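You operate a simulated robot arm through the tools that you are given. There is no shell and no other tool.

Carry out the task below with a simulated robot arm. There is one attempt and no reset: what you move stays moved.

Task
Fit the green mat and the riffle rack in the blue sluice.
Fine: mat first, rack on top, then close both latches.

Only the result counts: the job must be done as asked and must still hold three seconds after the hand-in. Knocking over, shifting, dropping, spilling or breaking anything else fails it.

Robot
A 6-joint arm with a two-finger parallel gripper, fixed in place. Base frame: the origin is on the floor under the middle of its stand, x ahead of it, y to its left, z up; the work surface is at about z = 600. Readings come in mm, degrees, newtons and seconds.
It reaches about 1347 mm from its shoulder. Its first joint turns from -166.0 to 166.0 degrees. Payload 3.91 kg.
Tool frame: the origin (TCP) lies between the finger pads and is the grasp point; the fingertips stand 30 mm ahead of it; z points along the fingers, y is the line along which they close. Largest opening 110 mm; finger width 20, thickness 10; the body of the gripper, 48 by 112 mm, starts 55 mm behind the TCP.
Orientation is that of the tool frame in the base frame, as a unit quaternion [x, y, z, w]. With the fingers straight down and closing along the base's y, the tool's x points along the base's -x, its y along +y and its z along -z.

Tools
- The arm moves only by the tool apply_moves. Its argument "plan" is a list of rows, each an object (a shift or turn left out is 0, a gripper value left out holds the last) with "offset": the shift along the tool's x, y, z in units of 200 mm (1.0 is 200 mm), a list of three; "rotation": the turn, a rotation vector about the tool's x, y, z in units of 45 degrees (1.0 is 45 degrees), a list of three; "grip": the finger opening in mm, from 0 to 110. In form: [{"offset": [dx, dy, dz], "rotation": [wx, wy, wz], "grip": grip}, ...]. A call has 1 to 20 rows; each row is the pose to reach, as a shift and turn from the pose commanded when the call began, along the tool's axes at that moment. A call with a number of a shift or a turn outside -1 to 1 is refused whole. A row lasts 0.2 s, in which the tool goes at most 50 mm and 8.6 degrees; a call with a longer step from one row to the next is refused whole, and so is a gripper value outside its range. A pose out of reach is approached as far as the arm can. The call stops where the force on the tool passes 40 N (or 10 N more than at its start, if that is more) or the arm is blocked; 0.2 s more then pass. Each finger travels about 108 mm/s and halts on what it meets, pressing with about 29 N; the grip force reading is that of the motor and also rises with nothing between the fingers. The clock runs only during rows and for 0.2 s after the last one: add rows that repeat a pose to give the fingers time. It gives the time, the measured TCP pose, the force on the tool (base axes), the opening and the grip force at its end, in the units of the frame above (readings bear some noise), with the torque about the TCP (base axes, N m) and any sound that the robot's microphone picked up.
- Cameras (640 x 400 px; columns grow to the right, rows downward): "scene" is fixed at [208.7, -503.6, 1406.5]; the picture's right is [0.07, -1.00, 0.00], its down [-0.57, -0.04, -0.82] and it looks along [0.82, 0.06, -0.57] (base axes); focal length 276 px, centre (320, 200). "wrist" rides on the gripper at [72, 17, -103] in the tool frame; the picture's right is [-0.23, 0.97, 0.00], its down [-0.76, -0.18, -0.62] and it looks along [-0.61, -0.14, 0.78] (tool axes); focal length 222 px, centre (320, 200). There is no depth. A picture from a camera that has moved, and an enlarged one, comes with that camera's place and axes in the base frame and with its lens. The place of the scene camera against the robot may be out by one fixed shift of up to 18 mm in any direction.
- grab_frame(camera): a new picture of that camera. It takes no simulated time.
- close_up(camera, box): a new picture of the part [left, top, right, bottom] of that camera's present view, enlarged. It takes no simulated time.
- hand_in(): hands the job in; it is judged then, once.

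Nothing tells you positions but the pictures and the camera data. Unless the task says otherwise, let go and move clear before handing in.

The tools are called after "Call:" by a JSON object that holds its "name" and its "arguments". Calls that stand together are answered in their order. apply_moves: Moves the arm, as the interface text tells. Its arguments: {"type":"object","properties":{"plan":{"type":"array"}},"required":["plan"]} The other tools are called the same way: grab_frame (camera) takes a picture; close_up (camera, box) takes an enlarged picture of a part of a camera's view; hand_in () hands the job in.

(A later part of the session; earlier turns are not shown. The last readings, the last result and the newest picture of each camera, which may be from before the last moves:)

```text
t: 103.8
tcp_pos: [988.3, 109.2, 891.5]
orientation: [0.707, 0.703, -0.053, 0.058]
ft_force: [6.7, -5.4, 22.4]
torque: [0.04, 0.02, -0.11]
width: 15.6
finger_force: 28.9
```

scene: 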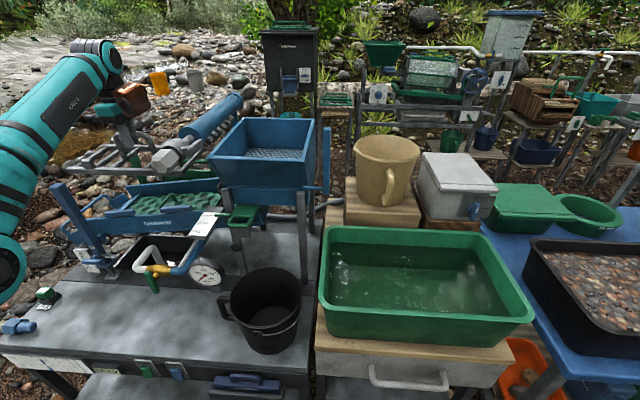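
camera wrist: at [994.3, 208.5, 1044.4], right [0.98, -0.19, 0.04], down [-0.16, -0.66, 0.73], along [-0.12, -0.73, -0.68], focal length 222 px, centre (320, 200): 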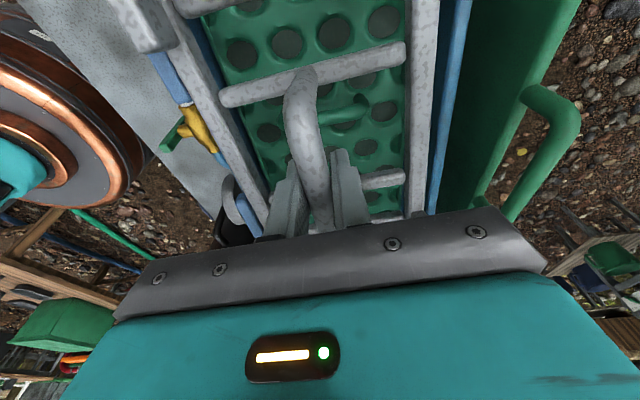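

The rack has made contact: about 27 N of normal load with almost no torque, so it lies flat on the mat. I'll ease off and check the view before letting go.

Call:
{"name": "apply_moves", "arguments": {"plan": [{"offset": [0.0, 0, -0.005]}, {"offset": [0.0, 0, -0.01]}, {"offset": [0.0, 0, -0.01]}]}}

Call:
{"name": "close_up", "arguments": {"camera": "wrist", "box": [80, 0, 500, 230]}}

Call:
{"name": "close_up", "arguments": {"camera": "scene", "box": [60, 140, 220, 240]}}

```text
t: 104.6
tcp_pos: [989.0, 110.5, 891.7]
orientation: [0.708, 0.702, -0.054, 0.057]
ft_force: [-0.8, -5.3, 2.5]
torque: [0.67, -0.09, -0.02]
width: 15.3
finger_force: 29.2
```

```text
1.52 times, centred on (290, 115) of wrist
camera zoom: at [1005.0, 198.1, 982.7], right [0.97, -0.23, 0.04], down [-0.19, -0.65, 0.73], along [-0.14, -0.72, -0.68], focal length 338 px, centre (366, 330)
```

zoom: 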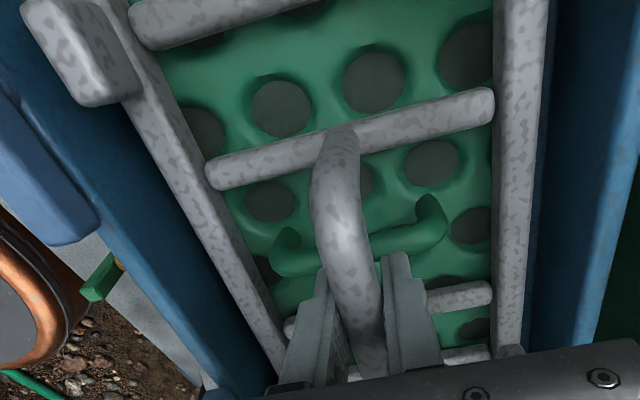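

```text
4.00 times, centred on (140, 190) of scene
camera zoom: at [208.7, -503.6, 1406.5], right [0.07, -1.0, 0.0], down [-0.57, -0.04, -0.82], along [0.82, 0.06, -0.57], focal length 1103 px, centre (1040, 240)
```

zoom: 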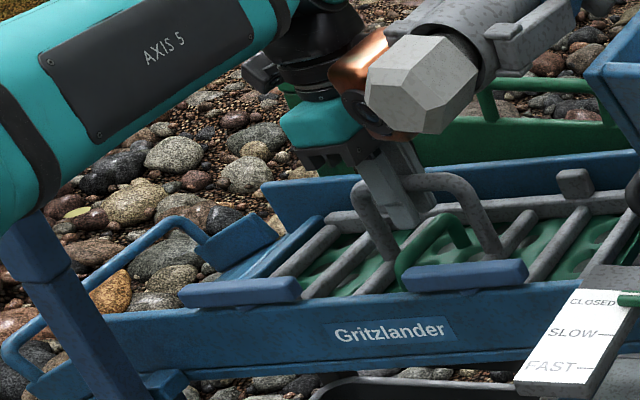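

Call:
{"name": "apply_moves", "arguments": {"plan": [{"grip": 20}, {"grip": 30}, {"grip": 40}, {"grip": 40}]}}

Call:
{"name": "close_up", "arguments": {"camera": "wrist", "box": [80, 0, 500, 230]}}

Call:
{"name": "close_up", "arguments": {"camera": "scene", "box": [60, 140, 220, 240]}}

```text
t: 105.6
tcp_pos: [988.4, 110.4, 894.4]
orientation: [0.707, 0.703, -0.053, 0.058]
ft_force: [0.2, 0.1, 0.2]
torque: [-0.01, 0.03, -0.01]
width: 39.8
finger_force: 0.0
```

```text
1.52 times, centred on (290, 115) of wrist
camera zoom: at [1005.2, 198.2, 983.5], right [0.97, -0.23, 0.04], down [-0.19, -0.65, 0.73], along [-0.14, -0.72, -0.68], focal length 338 px, centre (366, 330)
```

zoom: 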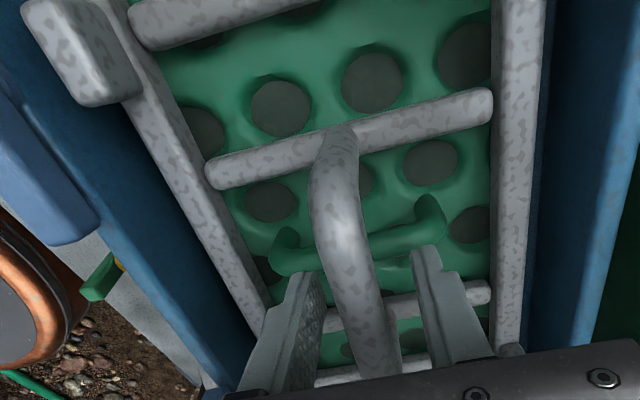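

```text
4.00 times, centred on (140, 190) of scene
camera zoom: at [208.7, -503.6, 1406.5], right [0.07, -1.0, 0.0], down [-0.57, -0.04, -0.82], along [0.82, 0.06, -0.57], focal length 1103 px, centre (1040, 240)
```

zoom: 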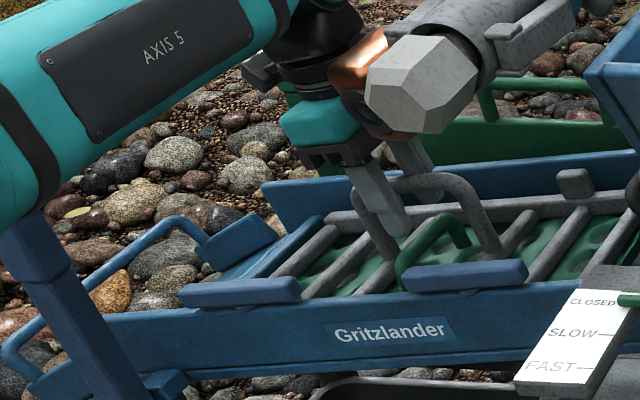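

The rack stays in place after release. I'll rise clear and inspect it from above.

Call:
{"name": "apply_moves", "arguments": {"plan": [{"offset": [0, 0, -0.1]}, {"offset": [0, 0, -0.25]}, {"offset": [0, 0, -0.4]}, {"offset": [0, 0, -0.55]}, {"offset": [0, 0, -0.65]}, {"offset": [0, 0, -0.65]}]}}

Call:
{"name": "grab_frame", "arguments": {"camera": "wrist"}}

Call:
{"name": "close_up", "arguments": {"camera": "wrist", "box": [120, 0, 500, 230]}}

Call:
{"name": "close_up", "arguments": {"camera": "scene", "box": [60, 140, 220, 240]}}

```text
t: 107.0
tcp_pos: [986.2, 132.0, 1022.1]
orientation: [0.707, 0.703, -0.053, 0.058]
ft_force: [-0.8, -0.2, -0.7]
torque: [-0.05, 0.03, -0.02]
width: 39.9
finger_force: 0.0
```

```text
taken
camera wrist: at [1004.3, 219.3, 1112.3], right [0.97, -0.23, 0.04], down [-0.19, -0.65, 0.73], along [-0.14, -0.72, -0.68], focal length 222 px, centre (320, 200)
```

wrist: 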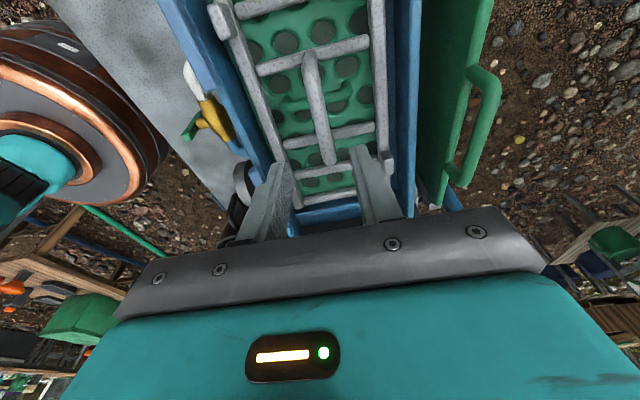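

```text
1.68 times, centred on (310, 115) of wrist
camera zoom: at [1004.3, 219.3, 1112.3], right [0.97, -0.23, 0.04], down [-0.19, -0.65, 0.73], along [-0.14, -0.72, -0.68], focal length 374 px, centre (337, 343)
```

zoom: 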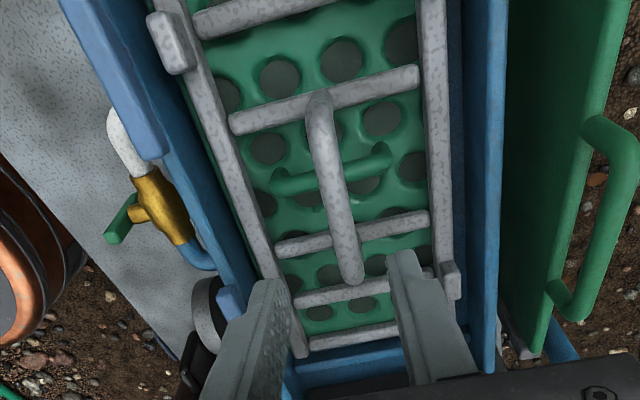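

```text
4.00 times, centred on (140, 190) of scene
camera zoom: at [208.7, -503.6, 1406.5], right [0.07, -1.0, 0.0], down [-0.57, -0.04, -0.82], along [0.82, 0.06, -0.57], focal length 1103 px, centre (1040, 240)
```

zoom: 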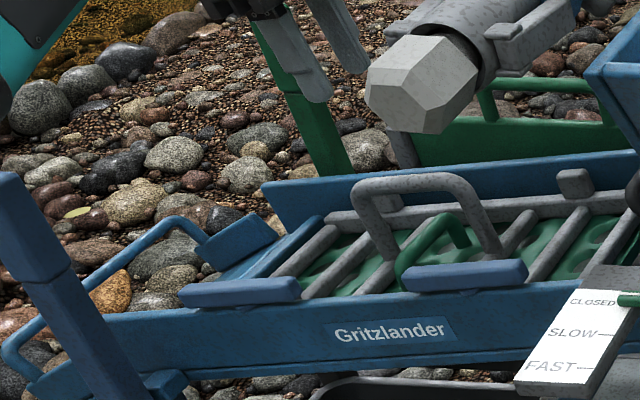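

The rack lies on the mat with its lugs right beside the latch pivots. For the latches I'll use closed fingertips as a poker and swing each bar's inner end over the rack. First I'll turn the gripper back 90°, keeping the slope tilt.

Call:
{"name": "apply_moves", "arguments": {"plan": [{"rotation": [0, 0, -0.18], "grip": 0}, {"rotation": [0, 0, -0.36], "grip": 0}, {"rotation": [0, 0, -0.54], "grip": 0}, {"rotation": [0, 0, -0.72], "grip": 0}, {"rotation": [0, 0, -0.9], "grip": 0}, {"rotation": [0, 0, -1.0], "grip": 0}, {"rotation": [0, 0, -1.0], "grip": 0}]}}

Call:
{"name": "apply_moves", "arguments": {"plan": [{"rotation": [0, 0, -0.18]}, {"rotation": [0, 0, -0.36]}, {"rotation": [0, 0, -0.54]}, {"rotation": [0, 0, -0.72]}, {"rotation": [0, 0, -0.9]}, {"rotation": [0, 0, -1.0]}, {"rotation": [0, 0, -1.0]}]}}

Call:
{"name": "grab_frame", "arguments": {"camera": "wrist"}}

Call:
{"name": "close_up", "arguments": {"camera": "wrist", "box": [80, 0, 520, 240]}}

```text
t: 108.6
tcp_pos: [987.7, 131.4, 1021.6]
orientation: [0.385, 0.92, -0.072, 0.033]
ft_force: [0.3, 0.2, 0.1]
torque: [0.0, -0.03, 0.02]
width: 0.0
finger_force: 29.5
```

```text
t: 110.2
tcp_pos: [987.7, 131.6, 1021.5]
orientation: [0.003, 0.997, -0.079, 0.004]
ft_force: [0.2, 1.3, 0.3]
torque: [0.02, 0.0, 0.0]
width: 0.0
finger_force: 29.4
```

```text
taken
camera wrist: at [914.5, 164.4, 1120.3], right [0.23, 0.96, -0.15], down [0.76, -0.08, 0.65], along [0.61, -0.27, -0.75], focal length 222 px, centre (320, 200)
```

wrist: 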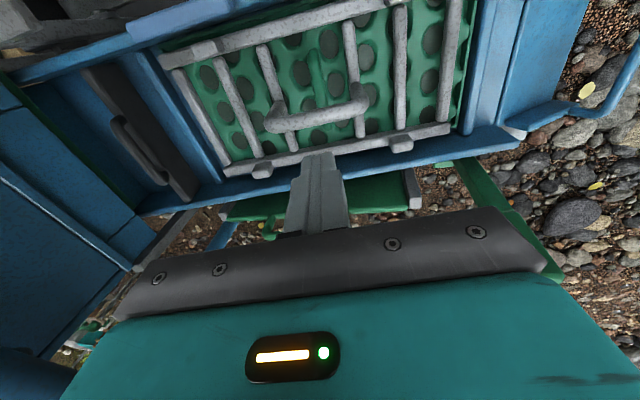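

```text
1.45 times, centred on (300, 120) of wrist
camera zoom: at [914.5, 164.4, 1120.3], right [0.23, 0.96, -0.15], down [0.76, -0.08, 0.65], along [0.61, -0.27, -0.75], focal length 323 px, centre (349, 316)
```

zoom: 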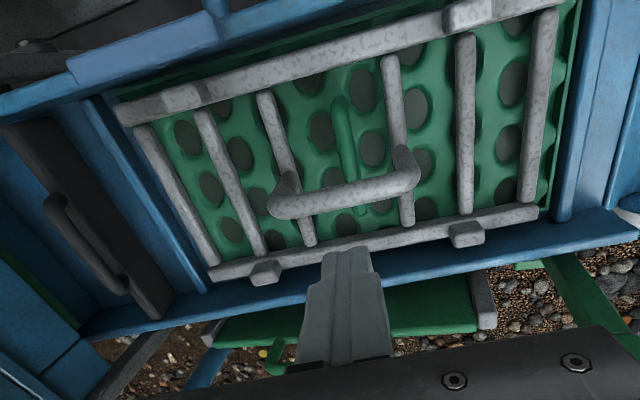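

The rack and mat are both in the bed, the lugs within a few millimetres of the latch centres. I'll move outside the near wall, beside the right latch's inner end (its pivot is near x=883, y=204).

Call:
{"name": "apply_moves", "arguments": {"plan": [{"offset": [0.2, 0.08, 0]}, {"offset": [0.4, 0.16, 0.05]}, {"offset": [0.55, 0.24, 0.15]}, {"offset": [0.6885, 0.2975, 0.25]}, {"offset": [0.6885, 0.2975, 0.345]}, {"offset": [0.6885, 0.2975, 0.345]}]}}

Call:
{"name": "grab_frame", "arguments": {"camera": "wrist"}}

Call:
{"name": "close_up", "arguments": {"camera": "scene", "box": [60, 140, 220, 240]}}

```text
t: 111.6
tcp_pos: [850.8, 180.0, 944.1]
orientation: [0.005, 0.997, -0.079, 0.003]
ft_force: [-0.6, 0.2, 1.1]
torque: [-0.01, 0.0, -0.02]
width: 0.1
finger_force: 29.3
```

```text
taken
camera wrist: at [777.4, 213.3, 1041.7], right [0.23, 0.96, -0.15], down [0.76, -0.08, 0.65], along [0.61, -0.27, -0.75], focal length 222 px, centre (320, 200)
```

wrist: 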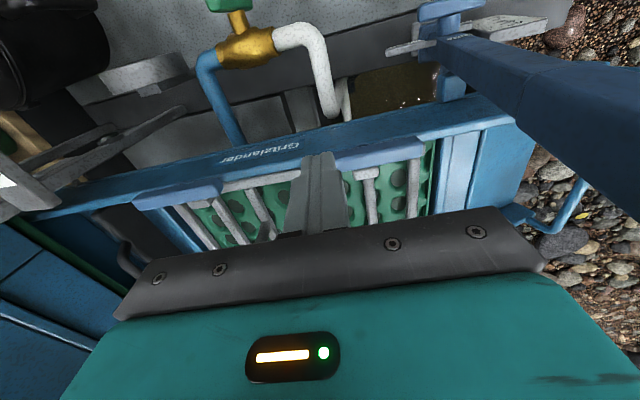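

```text
4.00 times, centred on (140, 190) of scene
camera zoom: at [208.7, -503.6, 1406.5], right [0.07, -1.0, 0.0], down [-0.57, -0.04, -0.82], along [0.82, 0.06, -0.57], focal length 1103 px, centre (1040, 240)
```

zoom: 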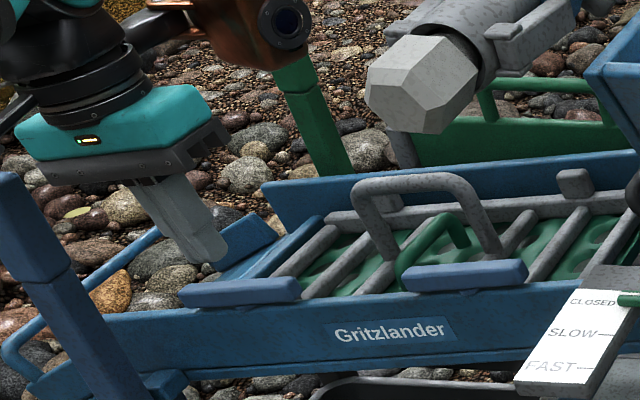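

Call:
{"name": "apply_moves", "arguments": {"plan": [{"offset": [0, 0, 0.1]}, {"offset": [0, 0, 0.2]}, {"offset": [0, 0, 0.285]}, {"offset": [0, 0, 0.285]}]}}

Call:
{"name": "grab_frame", "arguments": {"camera": "wrist"}}

Call:
{"name": "close_up", "arguments": {"camera": "scene", "box": [60, 150, 180, 230]}}

Call:
{"name": "close_up", "arguments": {"camera": "wrist", "box": [220, 80, 460, 240]}}

```text
t: 112.6
tcp_pos: [851.1, 170.7, 885.8]
orientation: [0.002, 0.997, -0.078, 0.003]
ft_force: [0.2, 0.4, 0.6]
torque: [0.0, 0.0, 0.02]
width: 0.1
finger_force: 28.3
```

```text
taken
camera wrist: at [777.2, 204.6, 985.3], right [0.23, 0.96, -0.15], down [0.76, -0.08, 0.65], along [0.61, -0.27, -0.75], focal length 222 px, centre (320, 200)
```

wrist: 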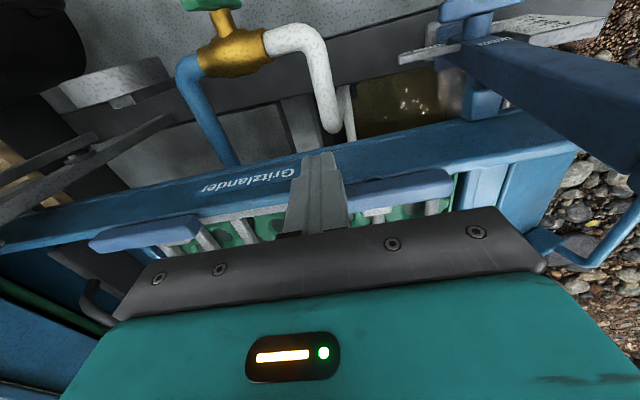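

```text
5.00 times, centred on (120, 190) of scene
camera zoom: at [208.7, -503.6, 1406.5], right [0.07, -1.0, 0.0], down [-0.57, -0.04, -0.82], along [0.82, 0.06, -0.57], focal length 1378 px, centre (1320, 250)
```

zoom: 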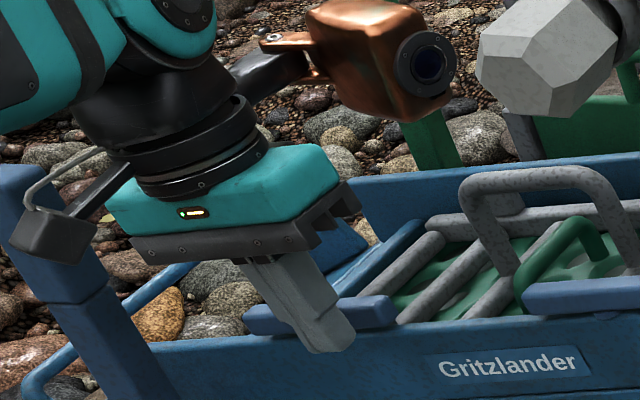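

```text
2.50 times, centred on (340, 160) of wrist
camera zoom: at [777.2, 204.6, 985.3], right [0.23, 0.96, -0.15], down [0.76, -0.08, 0.65], along [0.61, -0.27, -0.75], focal length 555 px, centre (270, 300)
```

zoom: 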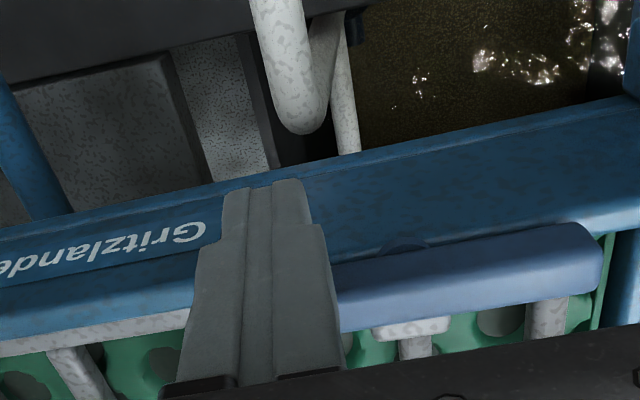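

The fingertips are at latch height, just outside the right latch's inner end, with nothing touching. I'll push that end gently inward through the first third of its arc.

Call:
{"name": "apply_moves", "arguments": {"plan": [{"offset": [0, 0, 0.018]}, {"offset": [-0.04, 0, 0.018]}, {"offset": [-0.067, -0.003, 0.018]}, {"offset": [-0.088, -0.014, 0.018]}, {"offset": [-0.1085, -0.0235, 0.018]}, {"offset": [-0.133, -0.029, 0.018]}, {"offset": [-0.1585, -0.033, 0.018]}, {"offset": [-0.1585, -0.033, 0.018]}]}}

Call:
{"name": "close_up", "arguments": {"camera": "scene", "box": [60, 150, 180, 230]}}

Call:
{"name": "close_up", "arguments": {"camera": "wrist", "box": [220, 80, 460, 240]}}

```text
t: 114.4
tcp_pos: [884.2, 163.7, 884.8]
orientation: [0.003, 0.997, -0.078, 0.003]
ft_force: [0.7, -0.1, 0.0]
torque: [-0.01, -0.02, -0.03]
width: 0.0
finger_force: 28.9
```

```text
5.00 times, centred on (120, 190) of scene
camera zoom: at [208.7, -503.6, 1406.5], right [0.07, -1.0, 0.0], down [-0.57, -0.04, -0.82], along [0.82, 0.06, -0.57], focal length 1378 px, centre (1320, 250)
```

zoom: 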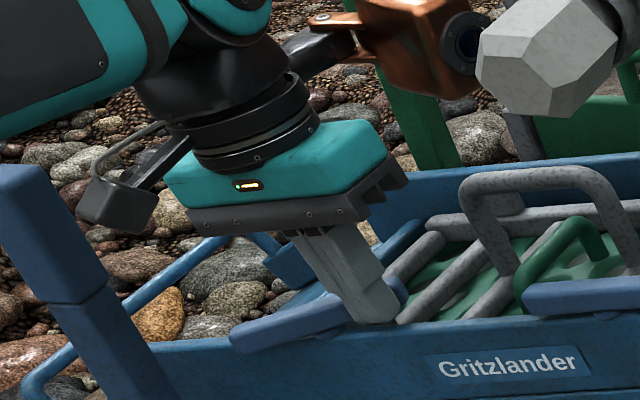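

```text
2.50 times, centred on (340, 160) of wrist
camera zoom: at [809.7, 196.8, 983.6], right [0.23, 0.96, -0.15], down [0.76, -0.08, 0.65], along [0.61, -0.27, -0.75], focal length 555 px, centre (270, 300)
```

zoom: 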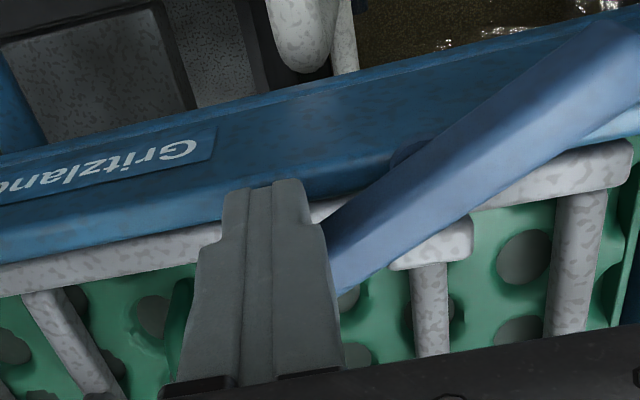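

The latch turns easily with almost no force. I'll continue pushing along the arc to a full quarter turn.

Call:
{"name": "apply_moves", "arguments": {"plan": [{"offset": [-0.028, 0.001, 0]}, {"offset": [-0.0555, 0.0055, 0]}, {"offset": [-0.083, 0.016, 0]}, {"offset": [-0.11, 0.029, 0]}, {"offset": [-0.135, 0.049, 0]}, {"offset": [-0.1575, 0.071, 0]}, {"offset": [-0.1575, 0.071, 0]}]}}

Call:
{"name": "close_up", "arguments": {"camera": "scene", "box": [60, 150, 180, 230]}}

Call:
{"name": "close_up", "arguments": {"camera": "wrist", "box": [220, 40, 520, 240]}}

```text
t: 116.0
tcp_pos: [915.1, 178.1, 883.2]
orientation: [0.004, 0.997, -0.078, 0.003]
ft_force: [1.0, -0.2, 0.2]
torque: [0.0, -0.02, 0.0]
width: 0.0
finger_force: 29.0
```

```text
5.00 times, centred on (120, 190) of scene
camera zoom: at [208.7, -503.6, 1406.5], right [0.07, -1.0, 0.0], down [-0.57, -0.04, -0.82], along [0.82, 0.06, -0.57], focal length 1378 px, centre (1320, 250)
```

zoom: 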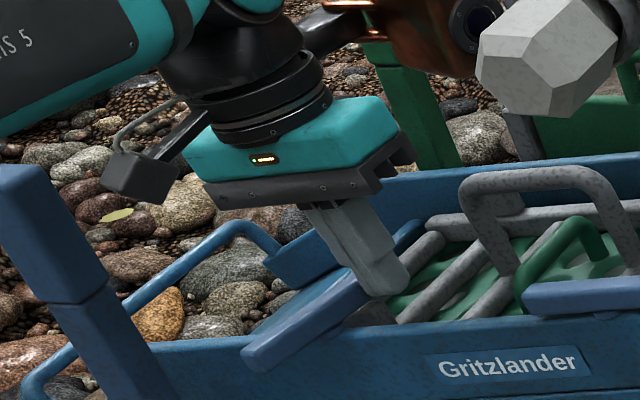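

```text
2.00 times, centred on (370, 140) of wrist
camera zoom: at [841.2, 210.9, 981.9], right [0.23, 0.96, -0.15], down [0.76, -0.08, 0.65], along [0.61, -0.27, -0.75], focal length 444 px, centre (220, 320)
```

zoom: 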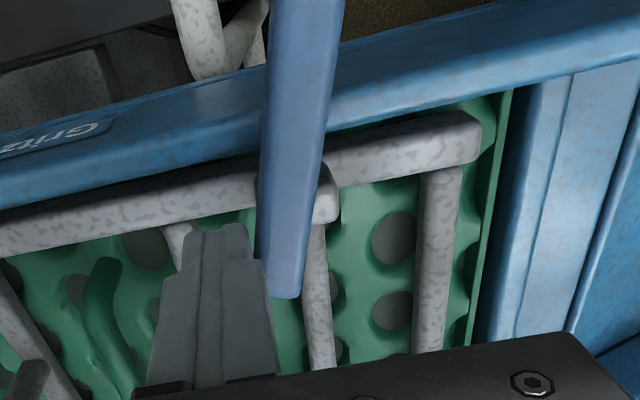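

Call:
{"name": "apply_moves", "arguments": {"plan": [{"offset": [-0.012, 0.02, 0]}, {"offset": [-0.024, 0.04, 0]}, {"offset": [-0.0335, 0.0565, 0]}, {"offset": [-0.0335, 0.0565, 0]}]}}

Call:
{"name": "close_up", "arguments": {"camera": "wrist", "box": [220, 40, 520, 240]}}

Call:
{"name": "close_up", "arguments": {"camera": "scene", "box": [60, 150, 180, 230]}}

```text
t: 117.0
tcp_pos: [922.2, 188.0, 880.9]
orientation: [0.004, 0.997, -0.079, 0.003]
ft_force: [-2.7, -6.9, -0.2]
torque: [-0.07, 0.04, 0.09]
width: 0.0
finger_force: 29.1
```

```text
2.00 times, centred on (370, 140) of wrist
camera zoom: at [848.2, 221.2, 979.8], right [0.24, 0.96, -0.15], down [0.76, -0.08, 0.65], along [0.61, -0.27, -0.75], focal length 444 px, centre (220, 320)
```

zoom: 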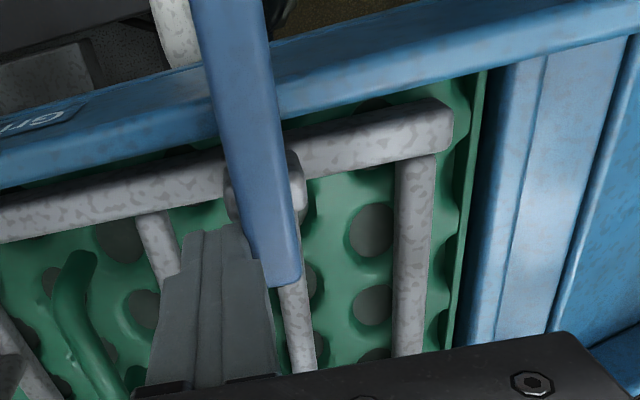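

```text
5.00 times, centred on (120, 190) of scene
camera zoom: at [208.7, -503.6, 1406.5], right [0.07, -1.0, 0.0], down [-0.57, -0.04, -0.82], along [0.82, 0.06, -0.57], focal length 1378 px, centre (1320, 250)
```

zoom: 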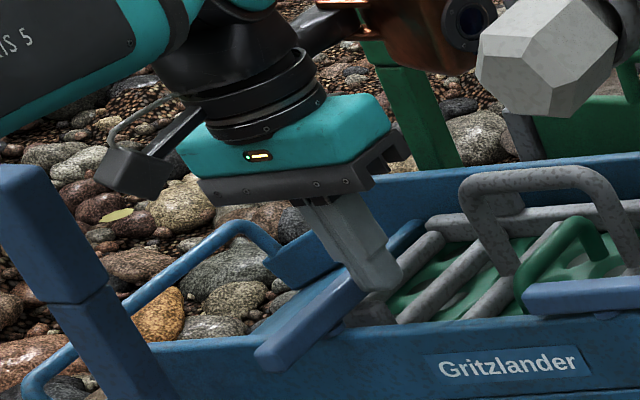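

The latch now points straight over the lug, and it met firm resistance, so it is at its end stop at a quarter turn. I'll back off, lift clear and check it from above.

Call:
{"name": "apply_moves", "arguments": {"plan": [{"offset": [0, -0.04, 0]}, {"offset": [0, -0.08, 0]}, {"offset": [0, -0.08, -0.1]}, {"offset": [0, -0.08, -0.25]}, {"offset": [0, -0.08, -0.4]}, {"offset": [0, -0.08, -0.4]}]}}

Call:
{"name": "grab_frame", "arguments": {"camera": "wrist"}}

Call:
{"name": "close_up", "arguments": {"camera": "scene", "box": [60, 150, 220, 250]}}

Call:
{"name": "close_up", "arguments": {"camera": "wrist", "box": [220, 40, 520, 240]}}

```text
t: 118.4
tcp_pos: [921.7, 185.3, 962.1]
orientation: [0.003, 0.997, -0.079, 0.003]
ft_force: [0.1, -0.4, -0.1]
torque: [-0.02, 0.02, -0.01]
width: 0.1
finger_force: 28.6
```

```text
taken
camera wrist: at [848.3, 219.4, 1061.0], right [0.23, 0.96, -0.15], down [0.76, -0.08, 0.65], along [0.61, -0.27, -0.75], focal length 222 px, centre (320, 200)
```

wrist: 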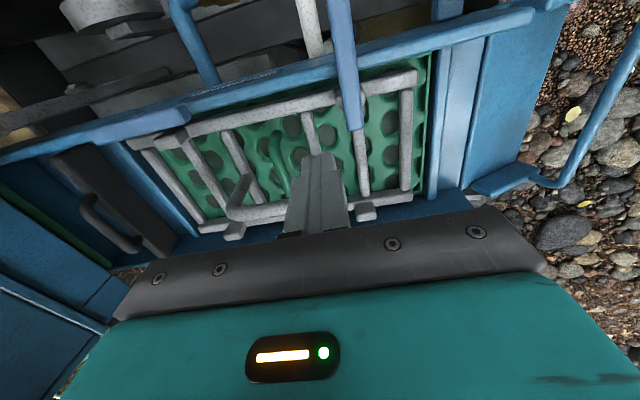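

```text
4.00 times, centred on (140, 200) of scene
camera zoom: at [208.7, -503.6, 1406.5], right [0.07, -1.0, 0.0], down [-0.57, -0.04, -0.82], along [0.82, 0.06, -0.57], focal length 1103 px, centre (1040, 200)
```

zoom: 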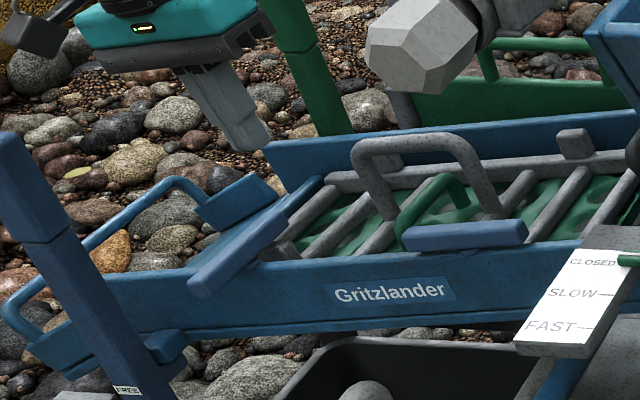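

```text
2.00 times, centred on (370, 140) of wrist
camera zoom: at [848.3, 219.4, 1061.0], right [0.23, 0.96, -0.15], down [0.76, -0.08, 0.65], along [0.61, -0.27, -0.75], focal length 444 px, centre (220, 320)
```

zoom: 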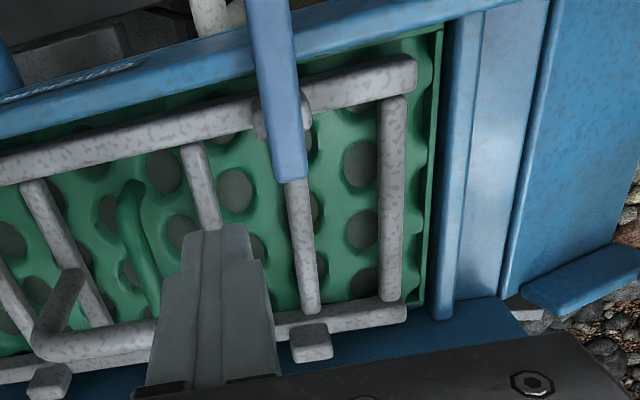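

The right latch is fully turned and lies squarely across the rack's lug. Now for the left latch: I'll move outside the wall beside its inner end.

Call:
{"name": "apply_moves", "arguments": {"plan": [{"offset": [0.12, -0.14, 0]}, {"offset": [0.24, -0.3, 0]}, {"offset": [0.3535, -0.46, 0]}, {"offset": [0.3535, -0.66, 0]}, {"offset": [0.3535, -0.66, 0.2]}, {"offset": [0.3535, -0.66, 0.33]}, {"offset": [0.3535, -0.66, 0.33]}]}}

Call:
{"name": "grab_frame", "arguments": {"camera": "wrist"}}

Call:
{"name": "close_up", "arguments": {"camera": "wrist", "box": [160, 60, 460, 240]}}

Call:
{"name": "close_up", "arguments": {"camera": "scene", "box": [80, 130, 240, 240]}}

```text
t: 120.0
tcp_pos: [850.0, 44.7, 917.1]
orientation: [0.004, 0.997, -0.079, 0.003]
ft_force: [-0.2, 0.1, 0.5]
torque: [0.0, 0.03, -0.01]
width: 0.0
finger_force: 28.8
```

```text
taken
camera wrist: at [776.1, 78.6, 1016.1], right [0.23, 0.96, -0.15], down [0.76, -0.08, 0.65], along [0.61, -0.27, -0.75], focal length 222 px, centre (320, 200)
```

wrist: 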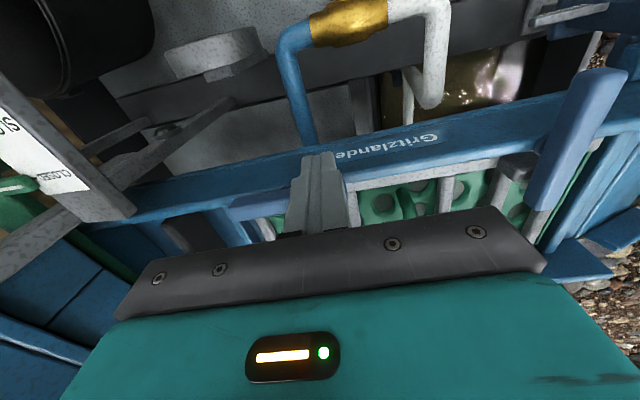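

```text
2.13 times, centred on (310, 150) of wrist
camera zoom: at [776.1, 78.6, 1016.1], right [0.23, 0.96, -0.15], down [0.76, -0.08, 0.65], along [0.61, -0.27, -0.75], focal length 474 px, centre (341, 307)
```

zoom: 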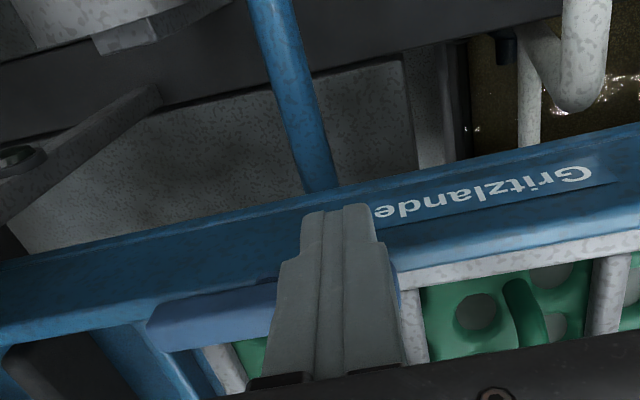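

```text
3.64 times, centred on (160, 185) of scene
camera zoom: at [208.7, -503.6, 1406.5], right [0.07, -1.0, 0.0], down [-0.57, -0.04, -0.82], along [0.82, 0.06, -0.57], focal length 1002 px, centre (902, 254)
```

zoom: 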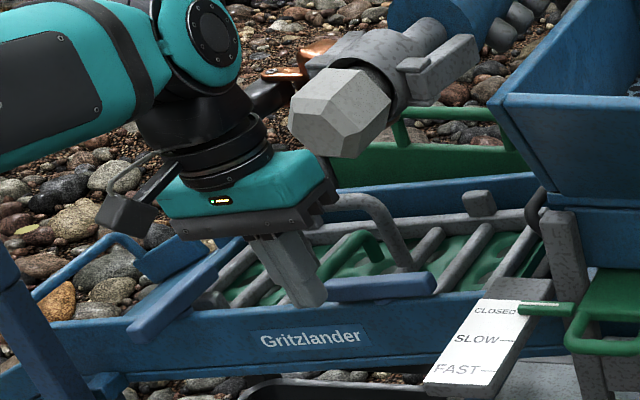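

Call:
{"name": "apply_moves", "arguments": {"plan": [{"offset": [0, -0.0155, 0.04]}, {"offset": [0, -0.0155, 0.073]}, {"offset": [-0.04, -0.0155, 0.073]}, {"offset": [-0.0725, -0.0155, 0.073]}, {"offset": [-0.085, -0.01, 0.073]}, {"offset": [-0.085, -0.01, 0.073]}]}}

Call:
{"name": "close_up", "arguments": {"camera": "wrist", "box": [160, 60, 460, 240]}}

Call:
{"name": "close_up", "arguments": {"camera": "scene", "box": [80, 130, 240, 240]}}

```text
t: 121.4
tcp_pos: [865.5, 40.4, 903.8]
orientation: [0.004, 0.997, -0.078, 0.002]
ft_force: [-15.4, -3.3, -4.3]
torque: [-0.17, 0.49, -0.08]
width: 0.0
finger_force: 28.7
```

```text
2.13 times, centred on (310, 150) of wrist
camera zoom: at [792.5, 74.3, 1002.1], right [0.23, 0.96, -0.15], down [0.76, -0.08, 0.65], along [0.61, -0.27, -0.75], focal length 474 px, centre (341, 307)
```

zoom: 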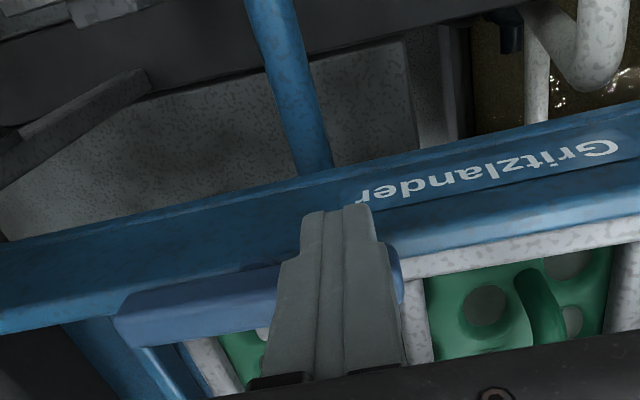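

```text
3.64 times, centred on (160, 185) of scene
camera zoom: at [208.7, -503.6, 1406.5], right [0.07, -1.0, 0.0], down [-0.57, -0.04, -0.82], along [0.82, 0.06, -0.57], focal length 1002 px, centre (902, 254)
```

zoom: 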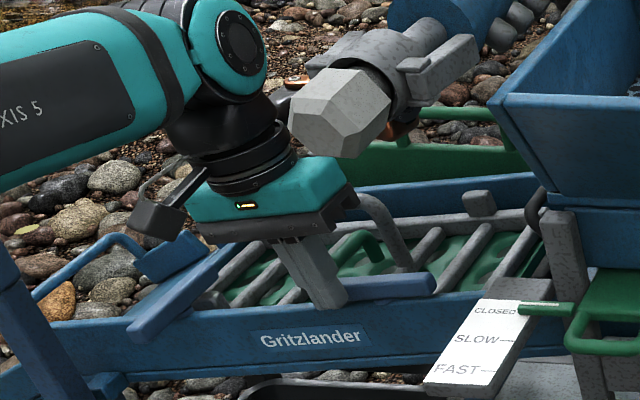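

The left latch would not turn that way (15 N with no movement), so it turns in the same sense as the right one. I'll back off, and push the same end outward from the inside instead.

Call:
{"name": "apply_moves", "arguments": {"plan": [{"offset": [0.04, 0, 0]}, {"offset": [0.085, 0, 0]}, {"offset": [0.085, 0, -0.1]}, {"offset": [0.085, 0, -0.2]}, {"offset": [0.085, 0, -0.2]}]}}

Call:
{"name": "close_up", "arguments": {"camera": "wrist", "box": [160, 60, 460, 240]}}

Call:
{"name": "close_up", "arguments": {"camera": "scene", "box": [80, 130, 240, 240]}}

```text
t: 122.6
tcp_pos: [849.4, 47.5, 942.2]
orientation: [0.004, 0.997, -0.079, 0.004]
ft_force: [-0.6, 0.1, 0.1]
torque: [-0.03, -0.03, -0.01]
width: 0.2
finger_force: 28.7
```

```text
2.13 times, centred on (310, 150) of wrist
camera zoom: at [775.8, 81.0, 1041.2], right [0.23, 0.96, -0.15], down [0.76, -0.08, 0.65], along [0.61, -0.27, -0.75], focal length 474 px, centre (341, 307)
```

zoom: 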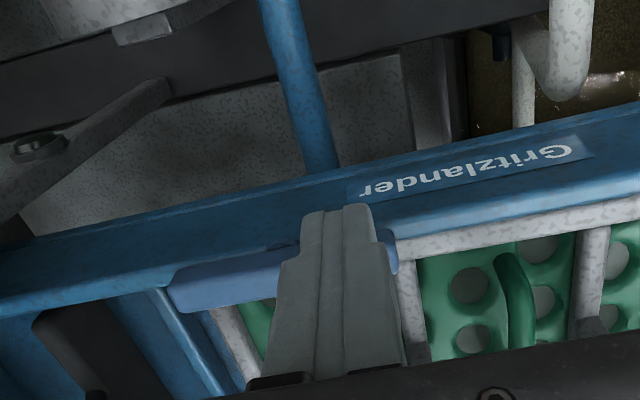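

```text
3.64 times, centred on (160, 185) of scene
camera zoom: at [208.7, -503.6, 1406.5], right [0.07, -1.0, 0.0], down [-0.57, -0.04, -0.82], along [0.82, 0.06, -0.57], focal length 1002 px, centre (902, 254)
```

zoom: 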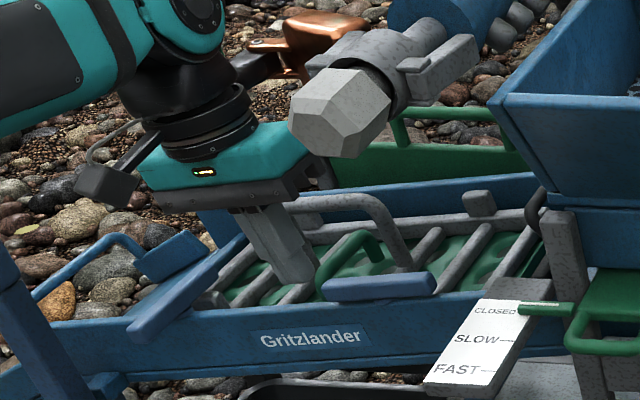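

Call:
{"name": "apply_moves", "arguments": {"plan": [{"offset": [-0.14, -0.0095, 0]}, {"offset": [-0.278, -0.0095, 0]}, {"offset": [-0.278, -0.0095, 0.07]}, {"offset": [-0.278, -0.0095, 0.14]}, {"offset": [-0.278, -0.0095, 0.194]}, {"offset": [-0.278, -0.0095, 0.194]}]}}

Call:
{"name": "close_up", "arguments": {"camera": "wrist", "box": [120, 0, 460, 240]}}

Call:
{"name": "close_up", "arguments": {"camera": "scene", "box": [80, 130, 240, 240]}}

```text
t: 124.0
tcp_pos: [906.2, 39.2, 904.1]
orientation: [0.004, 0.997, -0.079, 0.004]
ft_force: [0.4, -0.2, 0.1]
torque: [-0.05, -0.01, 0.0]
width: 0.0
finger_force: 29.2
```

```text
1.67 times, centred on (290, 120) of wrist
camera zoom: at [831.8, 72.9, 1003.5], right [0.23, 0.96, -0.15], down [0.76, -0.08, 0.65], along [0.61, -0.27, -0.75], focal length 370 px, centre (370, 333)
```

zoom: 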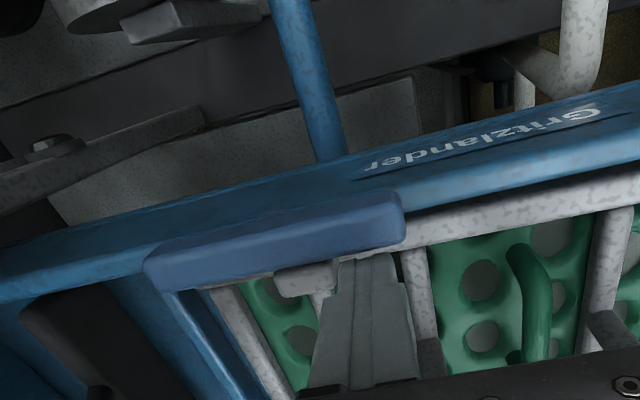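

```text
3.64 times, centred on (160, 185) of scene
camera zoom: at [208.7, -503.6, 1406.5], right [0.07, -1.0, 0.0], down [-0.57, -0.04, -0.82], along [0.82, 0.06, -0.57], focal length 1002 px, centre (902, 254)
```

zoom: 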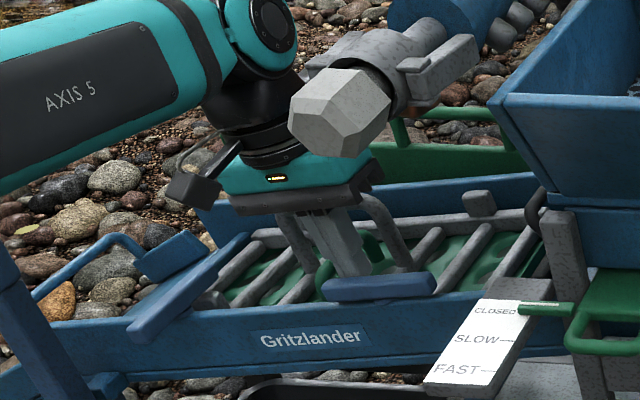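

The fingertips are now on the inner side of the left latch's end. I'll push it outward in small steps.

Call:
{"name": "apply_moves", "arguments": {"plan": [{"offset": [0.0175, 0, 0]}, {"offset": [0.037, 0.011, 0]}, {"offset": [0.0565, 0.0205, 0]}, {"offset": [0.0565, 0.0205, 0]}]}}

Call:
{"name": "close_up", "arguments": {"camera": "wrist", "box": [120, 0, 460, 240]}}

```text
t: 125.0
tcp_pos: [894.2, 43.5, 904.6]
orientation: [0.004, 0.997, -0.079, 0.004]
ft_force: [-0.4, 0.5, -0.5]
torque: [-0.01, 0.01, 0.02]
width: 0.0
finger_force: 29.1
```

```text
1.67 times, centred on (290, 120) of wrist
camera zoom: at [820.6, 76.7, 1003.0], right [0.23, 0.96, -0.15], down [0.76, -0.08, 0.65], along [0.61, -0.27, -0.75], focal length 370 px, centre (370, 333)
```

zoom: 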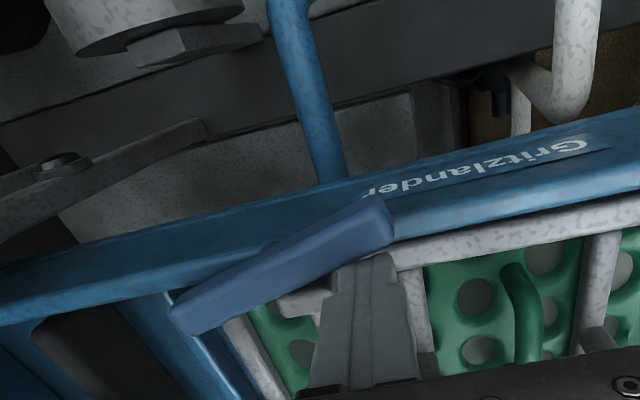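

It turns freely this way. I'll continue along the arc.

Call:
{"name": "apply_moves", "arguments": {"plan": [{"offset": [0.024, 0.007, 0]}, {"offset": [0.0475, 0.011, 0]}, {"offset": [0.074, 0.01, 0]}, {"offset": [0.101, 0.007, 0]}, {"offset": [0.128, -0.003, 0]}, {"offset": [0.154, -0.0145, 0]}, {"offset": [0.178, -0.034, 0]}, {"offset": [0.2005, -0.054, 0]}, {"offset": [0.2005, -0.054, 0]}]}}

Call:
{"name": "close_up", "arguments": {"camera": "wrist", "box": [120, 0, 460, 240]}}

Call:
{"name": "close_up", "arguments": {"camera": "scene", "box": [80, 130, 240, 240]}}

```text
t: 127.0
tcp_pos: [854.0, 32.2, 905.8]
orientation: [0.004, 0.997, -0.079, 0.004]
ft_force: [0.5, 0.0, -0.3]
torque: [-0.02, -0.01, 0.0]
width: 0.1
finger_force: 29.3
```

```text
1.67 times, centred on (290, 120) of wrist
camera zoom: at [780.2, 66.1, 1004.5], right [0.23, 0.96, -0.15], down [0.76, -0.08, 0.65], along [0.61, -0.27, -0.75], focal length 370 px, centre (370, 333)
```

zoom: 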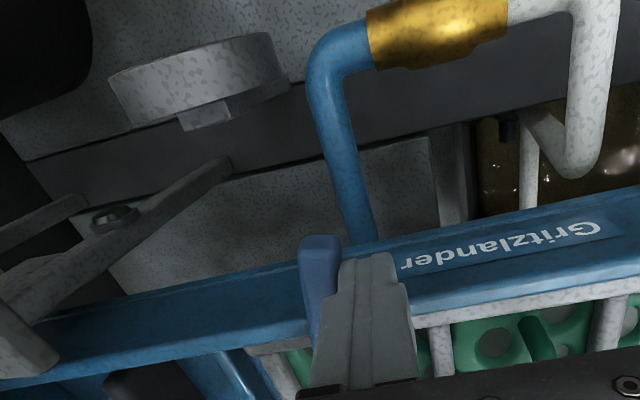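

```text
3.64 times, centred on (160, 185) of scene
camera zoom: at [208.7, -503.6, 1406.5], right [0.07, -1.0, 0.0], down [-0.57, -0.04, -0.82], along [0.82, 0.06, -0.57], focal length 1002 px, centre (902, 254)
```

zoom: 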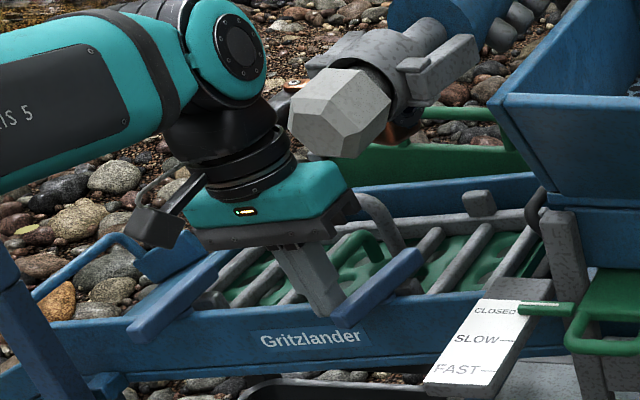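

Call:
{"name": "apply_moves", "arguments": {"plan": [{"offset": [0.011, -0.018, 0]}, {"offset": [0.022, -0.036, 0]}, {"offset": [0.033, -0.054, 0]}, {"offset": [0.033, -0.054, 0]}]}}

Call:
{"name": "close_up", "arguments": {"camera": "wrist", "box": [120, 0, 460, 240]}}

Call:
{"name": "close_up", "arguments": {"camera": "scene", "box": [80, 130, 240, 240]}}

```text
t: 128.0
tcp_pos: [849.0, 23.9, 908.4]
orientation: [0.003, 0.997, -0.078, 0.002]
ft_force: [13.9, 23.8, -2.3]
torque: [0.65, -0.36, 0.41]
width: 0.1
finger_force: 29.0
```

```text
1.67 times, centred on (290, 120) of wrist
camera zoom: at [774.2, 57.3, 1005.6], right [0.23, 0.96, -0.15], down [0.76, -0.08, 0.65], along [0.61, -0.27, -0.75], focal length 370 px, centre (370, 333)
```

zoom: 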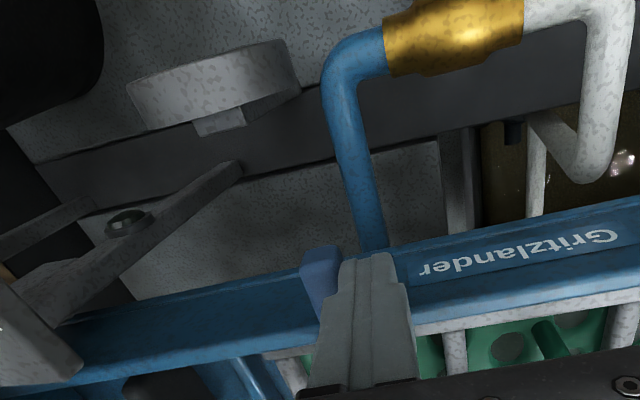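

```text
3.64 times, centred on (160, 185) of scene
camera zoom: at [208.7, -503.6, 1406.5], right [0.07, -1.0, 0.0], down [-0.57, -0.04, -0.82], along [0.82, 0.06, -0.57], focal length 1002 px, centre (902, 254)
```

zoom: 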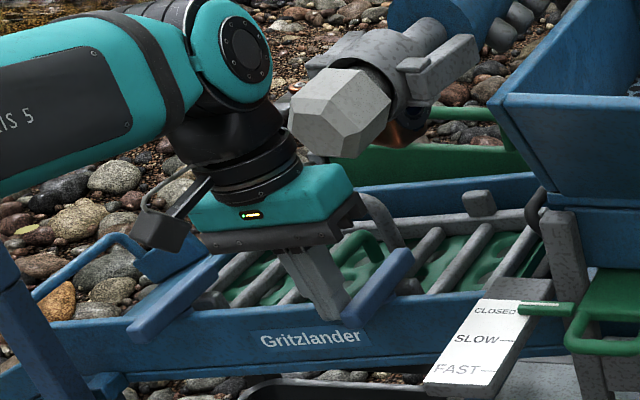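

The left latch has also reached its end stop. I'll back away and rise to check both from above.

Call:
{"name": "apply_moves", "arguments": {"plan": [{"offset": [0, 0.04, 0]}, {"offset": [0.02, 0.09, 0]}, {"offset": [0.03, 0.12, -0.1]}, {"offset": [0.03, 0.12, -0.3]}, {"offset": [0.03, 0.12, -0.5]}, {"offset": [0.03, 0.12, -0.65]}, {"offset": [0.03, 0.12, -0.65]}]}}

Call:
{"name": "grab_frame", "arguments": {"camera": "wrist"}}

Call:
{"name": "close_up", "arguments": {"camera": "scene", "box": [60, 140, 240, 250]}}

```text
t: 129.6
tcp_pos: [840.7, 65.8, 1033.0]
orientation: [0.004, 0.997, -0.079, 0.003]
ft_force: [0.3, -0.1, 0.8]
torque: [0.01, 0.02, -0.03]
width: 0.1
finger_force: 28.8
```

```text
taken
camera wrist: at [767.3, 100.0, 1131.5], right [0.23, 0.96, -0.15], down [0.76, -0.08, 0.65], along [0.61, -0.27, -0.75], focal length 222 px, centre (320, 200)
```

wrist: 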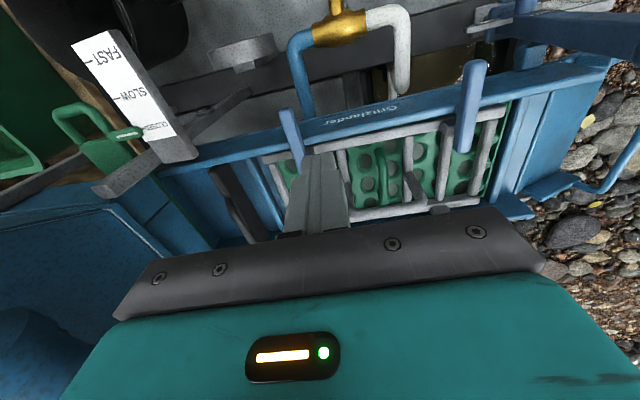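

```text
3.56 times, centred on (150, 195) of scene
camera zoom: at [208.7, -503.6, 1406.5], right [0.07, -1.0, 0.0], down [-0.57, -0.04, -0.82], along [0.82, 0.06, -0.57], focal length 980 px, centre (924, 218)
```

zoom: 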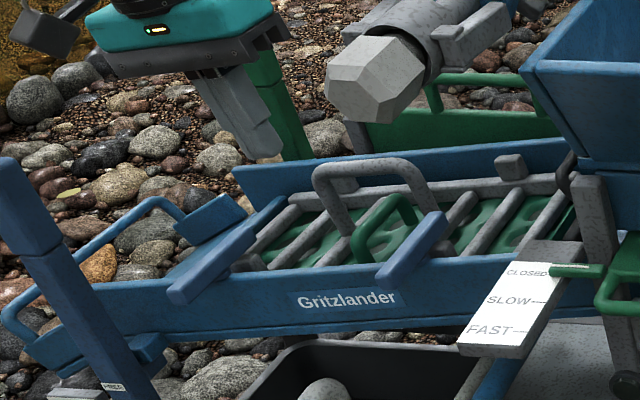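

Both latches now lie across the rack. I'll retract the arm to a clear pose and compare the whole scene with the start.

Call:
{"name": "apply_moves", "arguments": {"plan": [{"offset": [0.2, 0, -0.05]}, {"offset": [0.4, 0, -0.1]}, {"offset": [0.6, 0, -0.2]}, {"offset": [0.8, 0, -0.3], "rotation": [-0.05, 0, 0]}, {"offset": [1.0, 0, -0.4], "rotation": [-0.12, 0, 0]}, {"offset": [1.0, 0, -0.5], "rotation": [-0.2, 0, 0]}, {"offset": [1.0, 0, -0.5], "rotation": [-0.2, 0, 0]}]}}

Call:
{"name": "grab_frame", "arguments": {"camera": "scene"}}

Call:
{"name": "close_up", "arguments": {"camera": "scene", "box": [40, 160, 240, 290]}}

Call:
{"name": "grab_frame", "arguments": {"camera": "wrist"}}

```text
t: 131.2
tcp_pos: [640.1, 83.7, 1129.1]
orientation: [0.004, 1.0, 0.0, 0.004]
ft_force: [-0.1, 0.0, 0.2]
torque: [0.0, 0.04, 0.01]
width: 0.1
finger_force: 28.5
```

```text
taken
```

scene: 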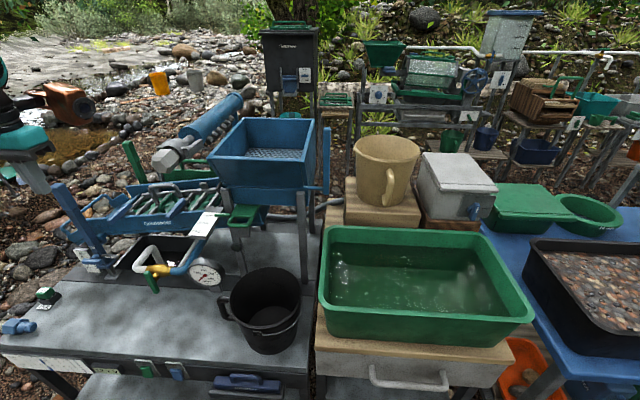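

```text
3.08 times, centred on (140, 225) of scene
camera zoom: at [208.7, -503.6, 1406.5], right [0.07, -1.0, 0.0], down [-0.57, -0.04, -0.82], along [0.82, 0.06, -0.57], focal length 848 px, centre (874, 123)
```

zoom: 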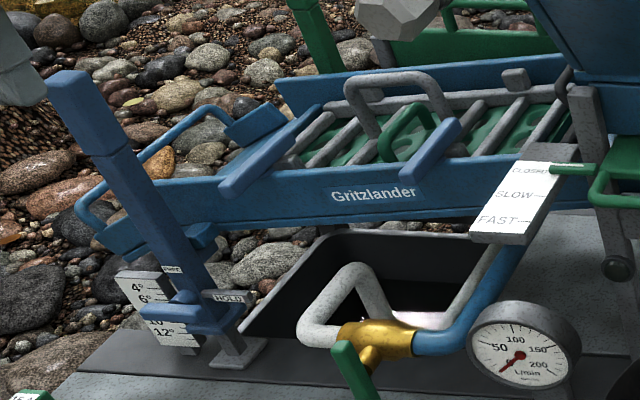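

```text
taken
camera wrist: at [565.8, 100.7, 1231.4], right [0.23, 0.97, 0.0], down [0.76, -0.18, 0.63], along [0.61, -0.15, -0.78], focal length 222 px, centre (320, 200)
```

wrist: 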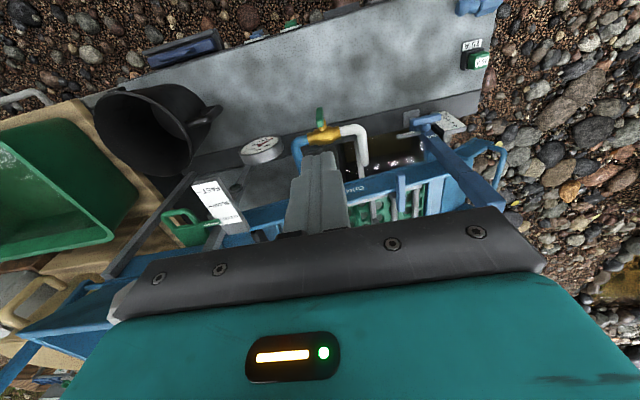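

Call:
{"name": "close_up", "arguments": {"camera": "wrist", "box": [330, 140, 490, 230]}}

Call:
{"name": "close_up", "arguments": {"camera": "scene", "box": [90, 165, 190, 230]}}

```text
4.00 times, centred on (410, 185) of wrist
camera zoom: at [565.8, 100.7, 1231.4], right [0.23, 0.97, 0.0], down [0.76, -0.18, 0.63], along [0.61, -0.15, -0.78], focal length 888 px, centre (-40, 260)
```

zoom: 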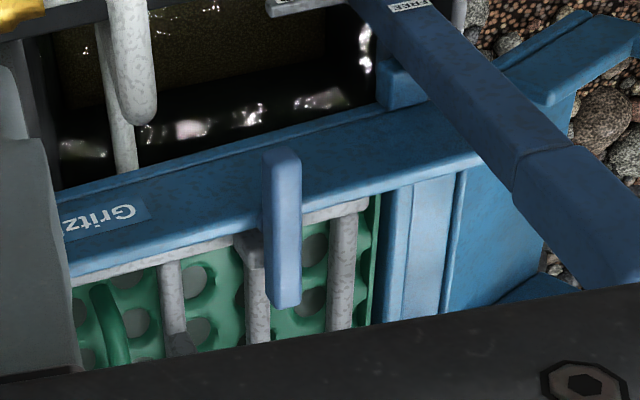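

```text
6.15 times, centred on (140, 198) of scene
camera zoom: at [208.7, -503.6, 1406.5], right [0.07, -1.0, 0.0], down [-0.57, -0.04, -0.82], along [0.82, 0.06, -0.57], focal length 1696 px, centre (1428, 215)
```

zoom: 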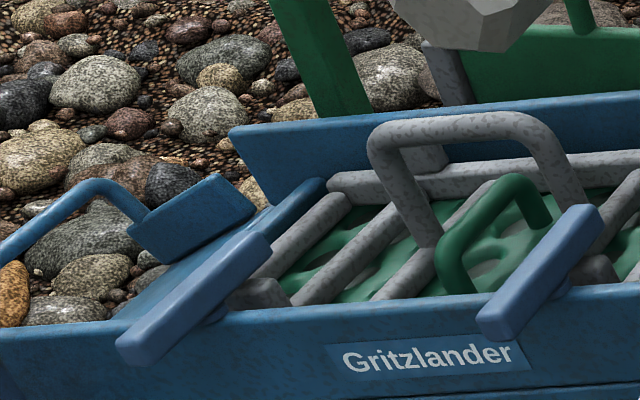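

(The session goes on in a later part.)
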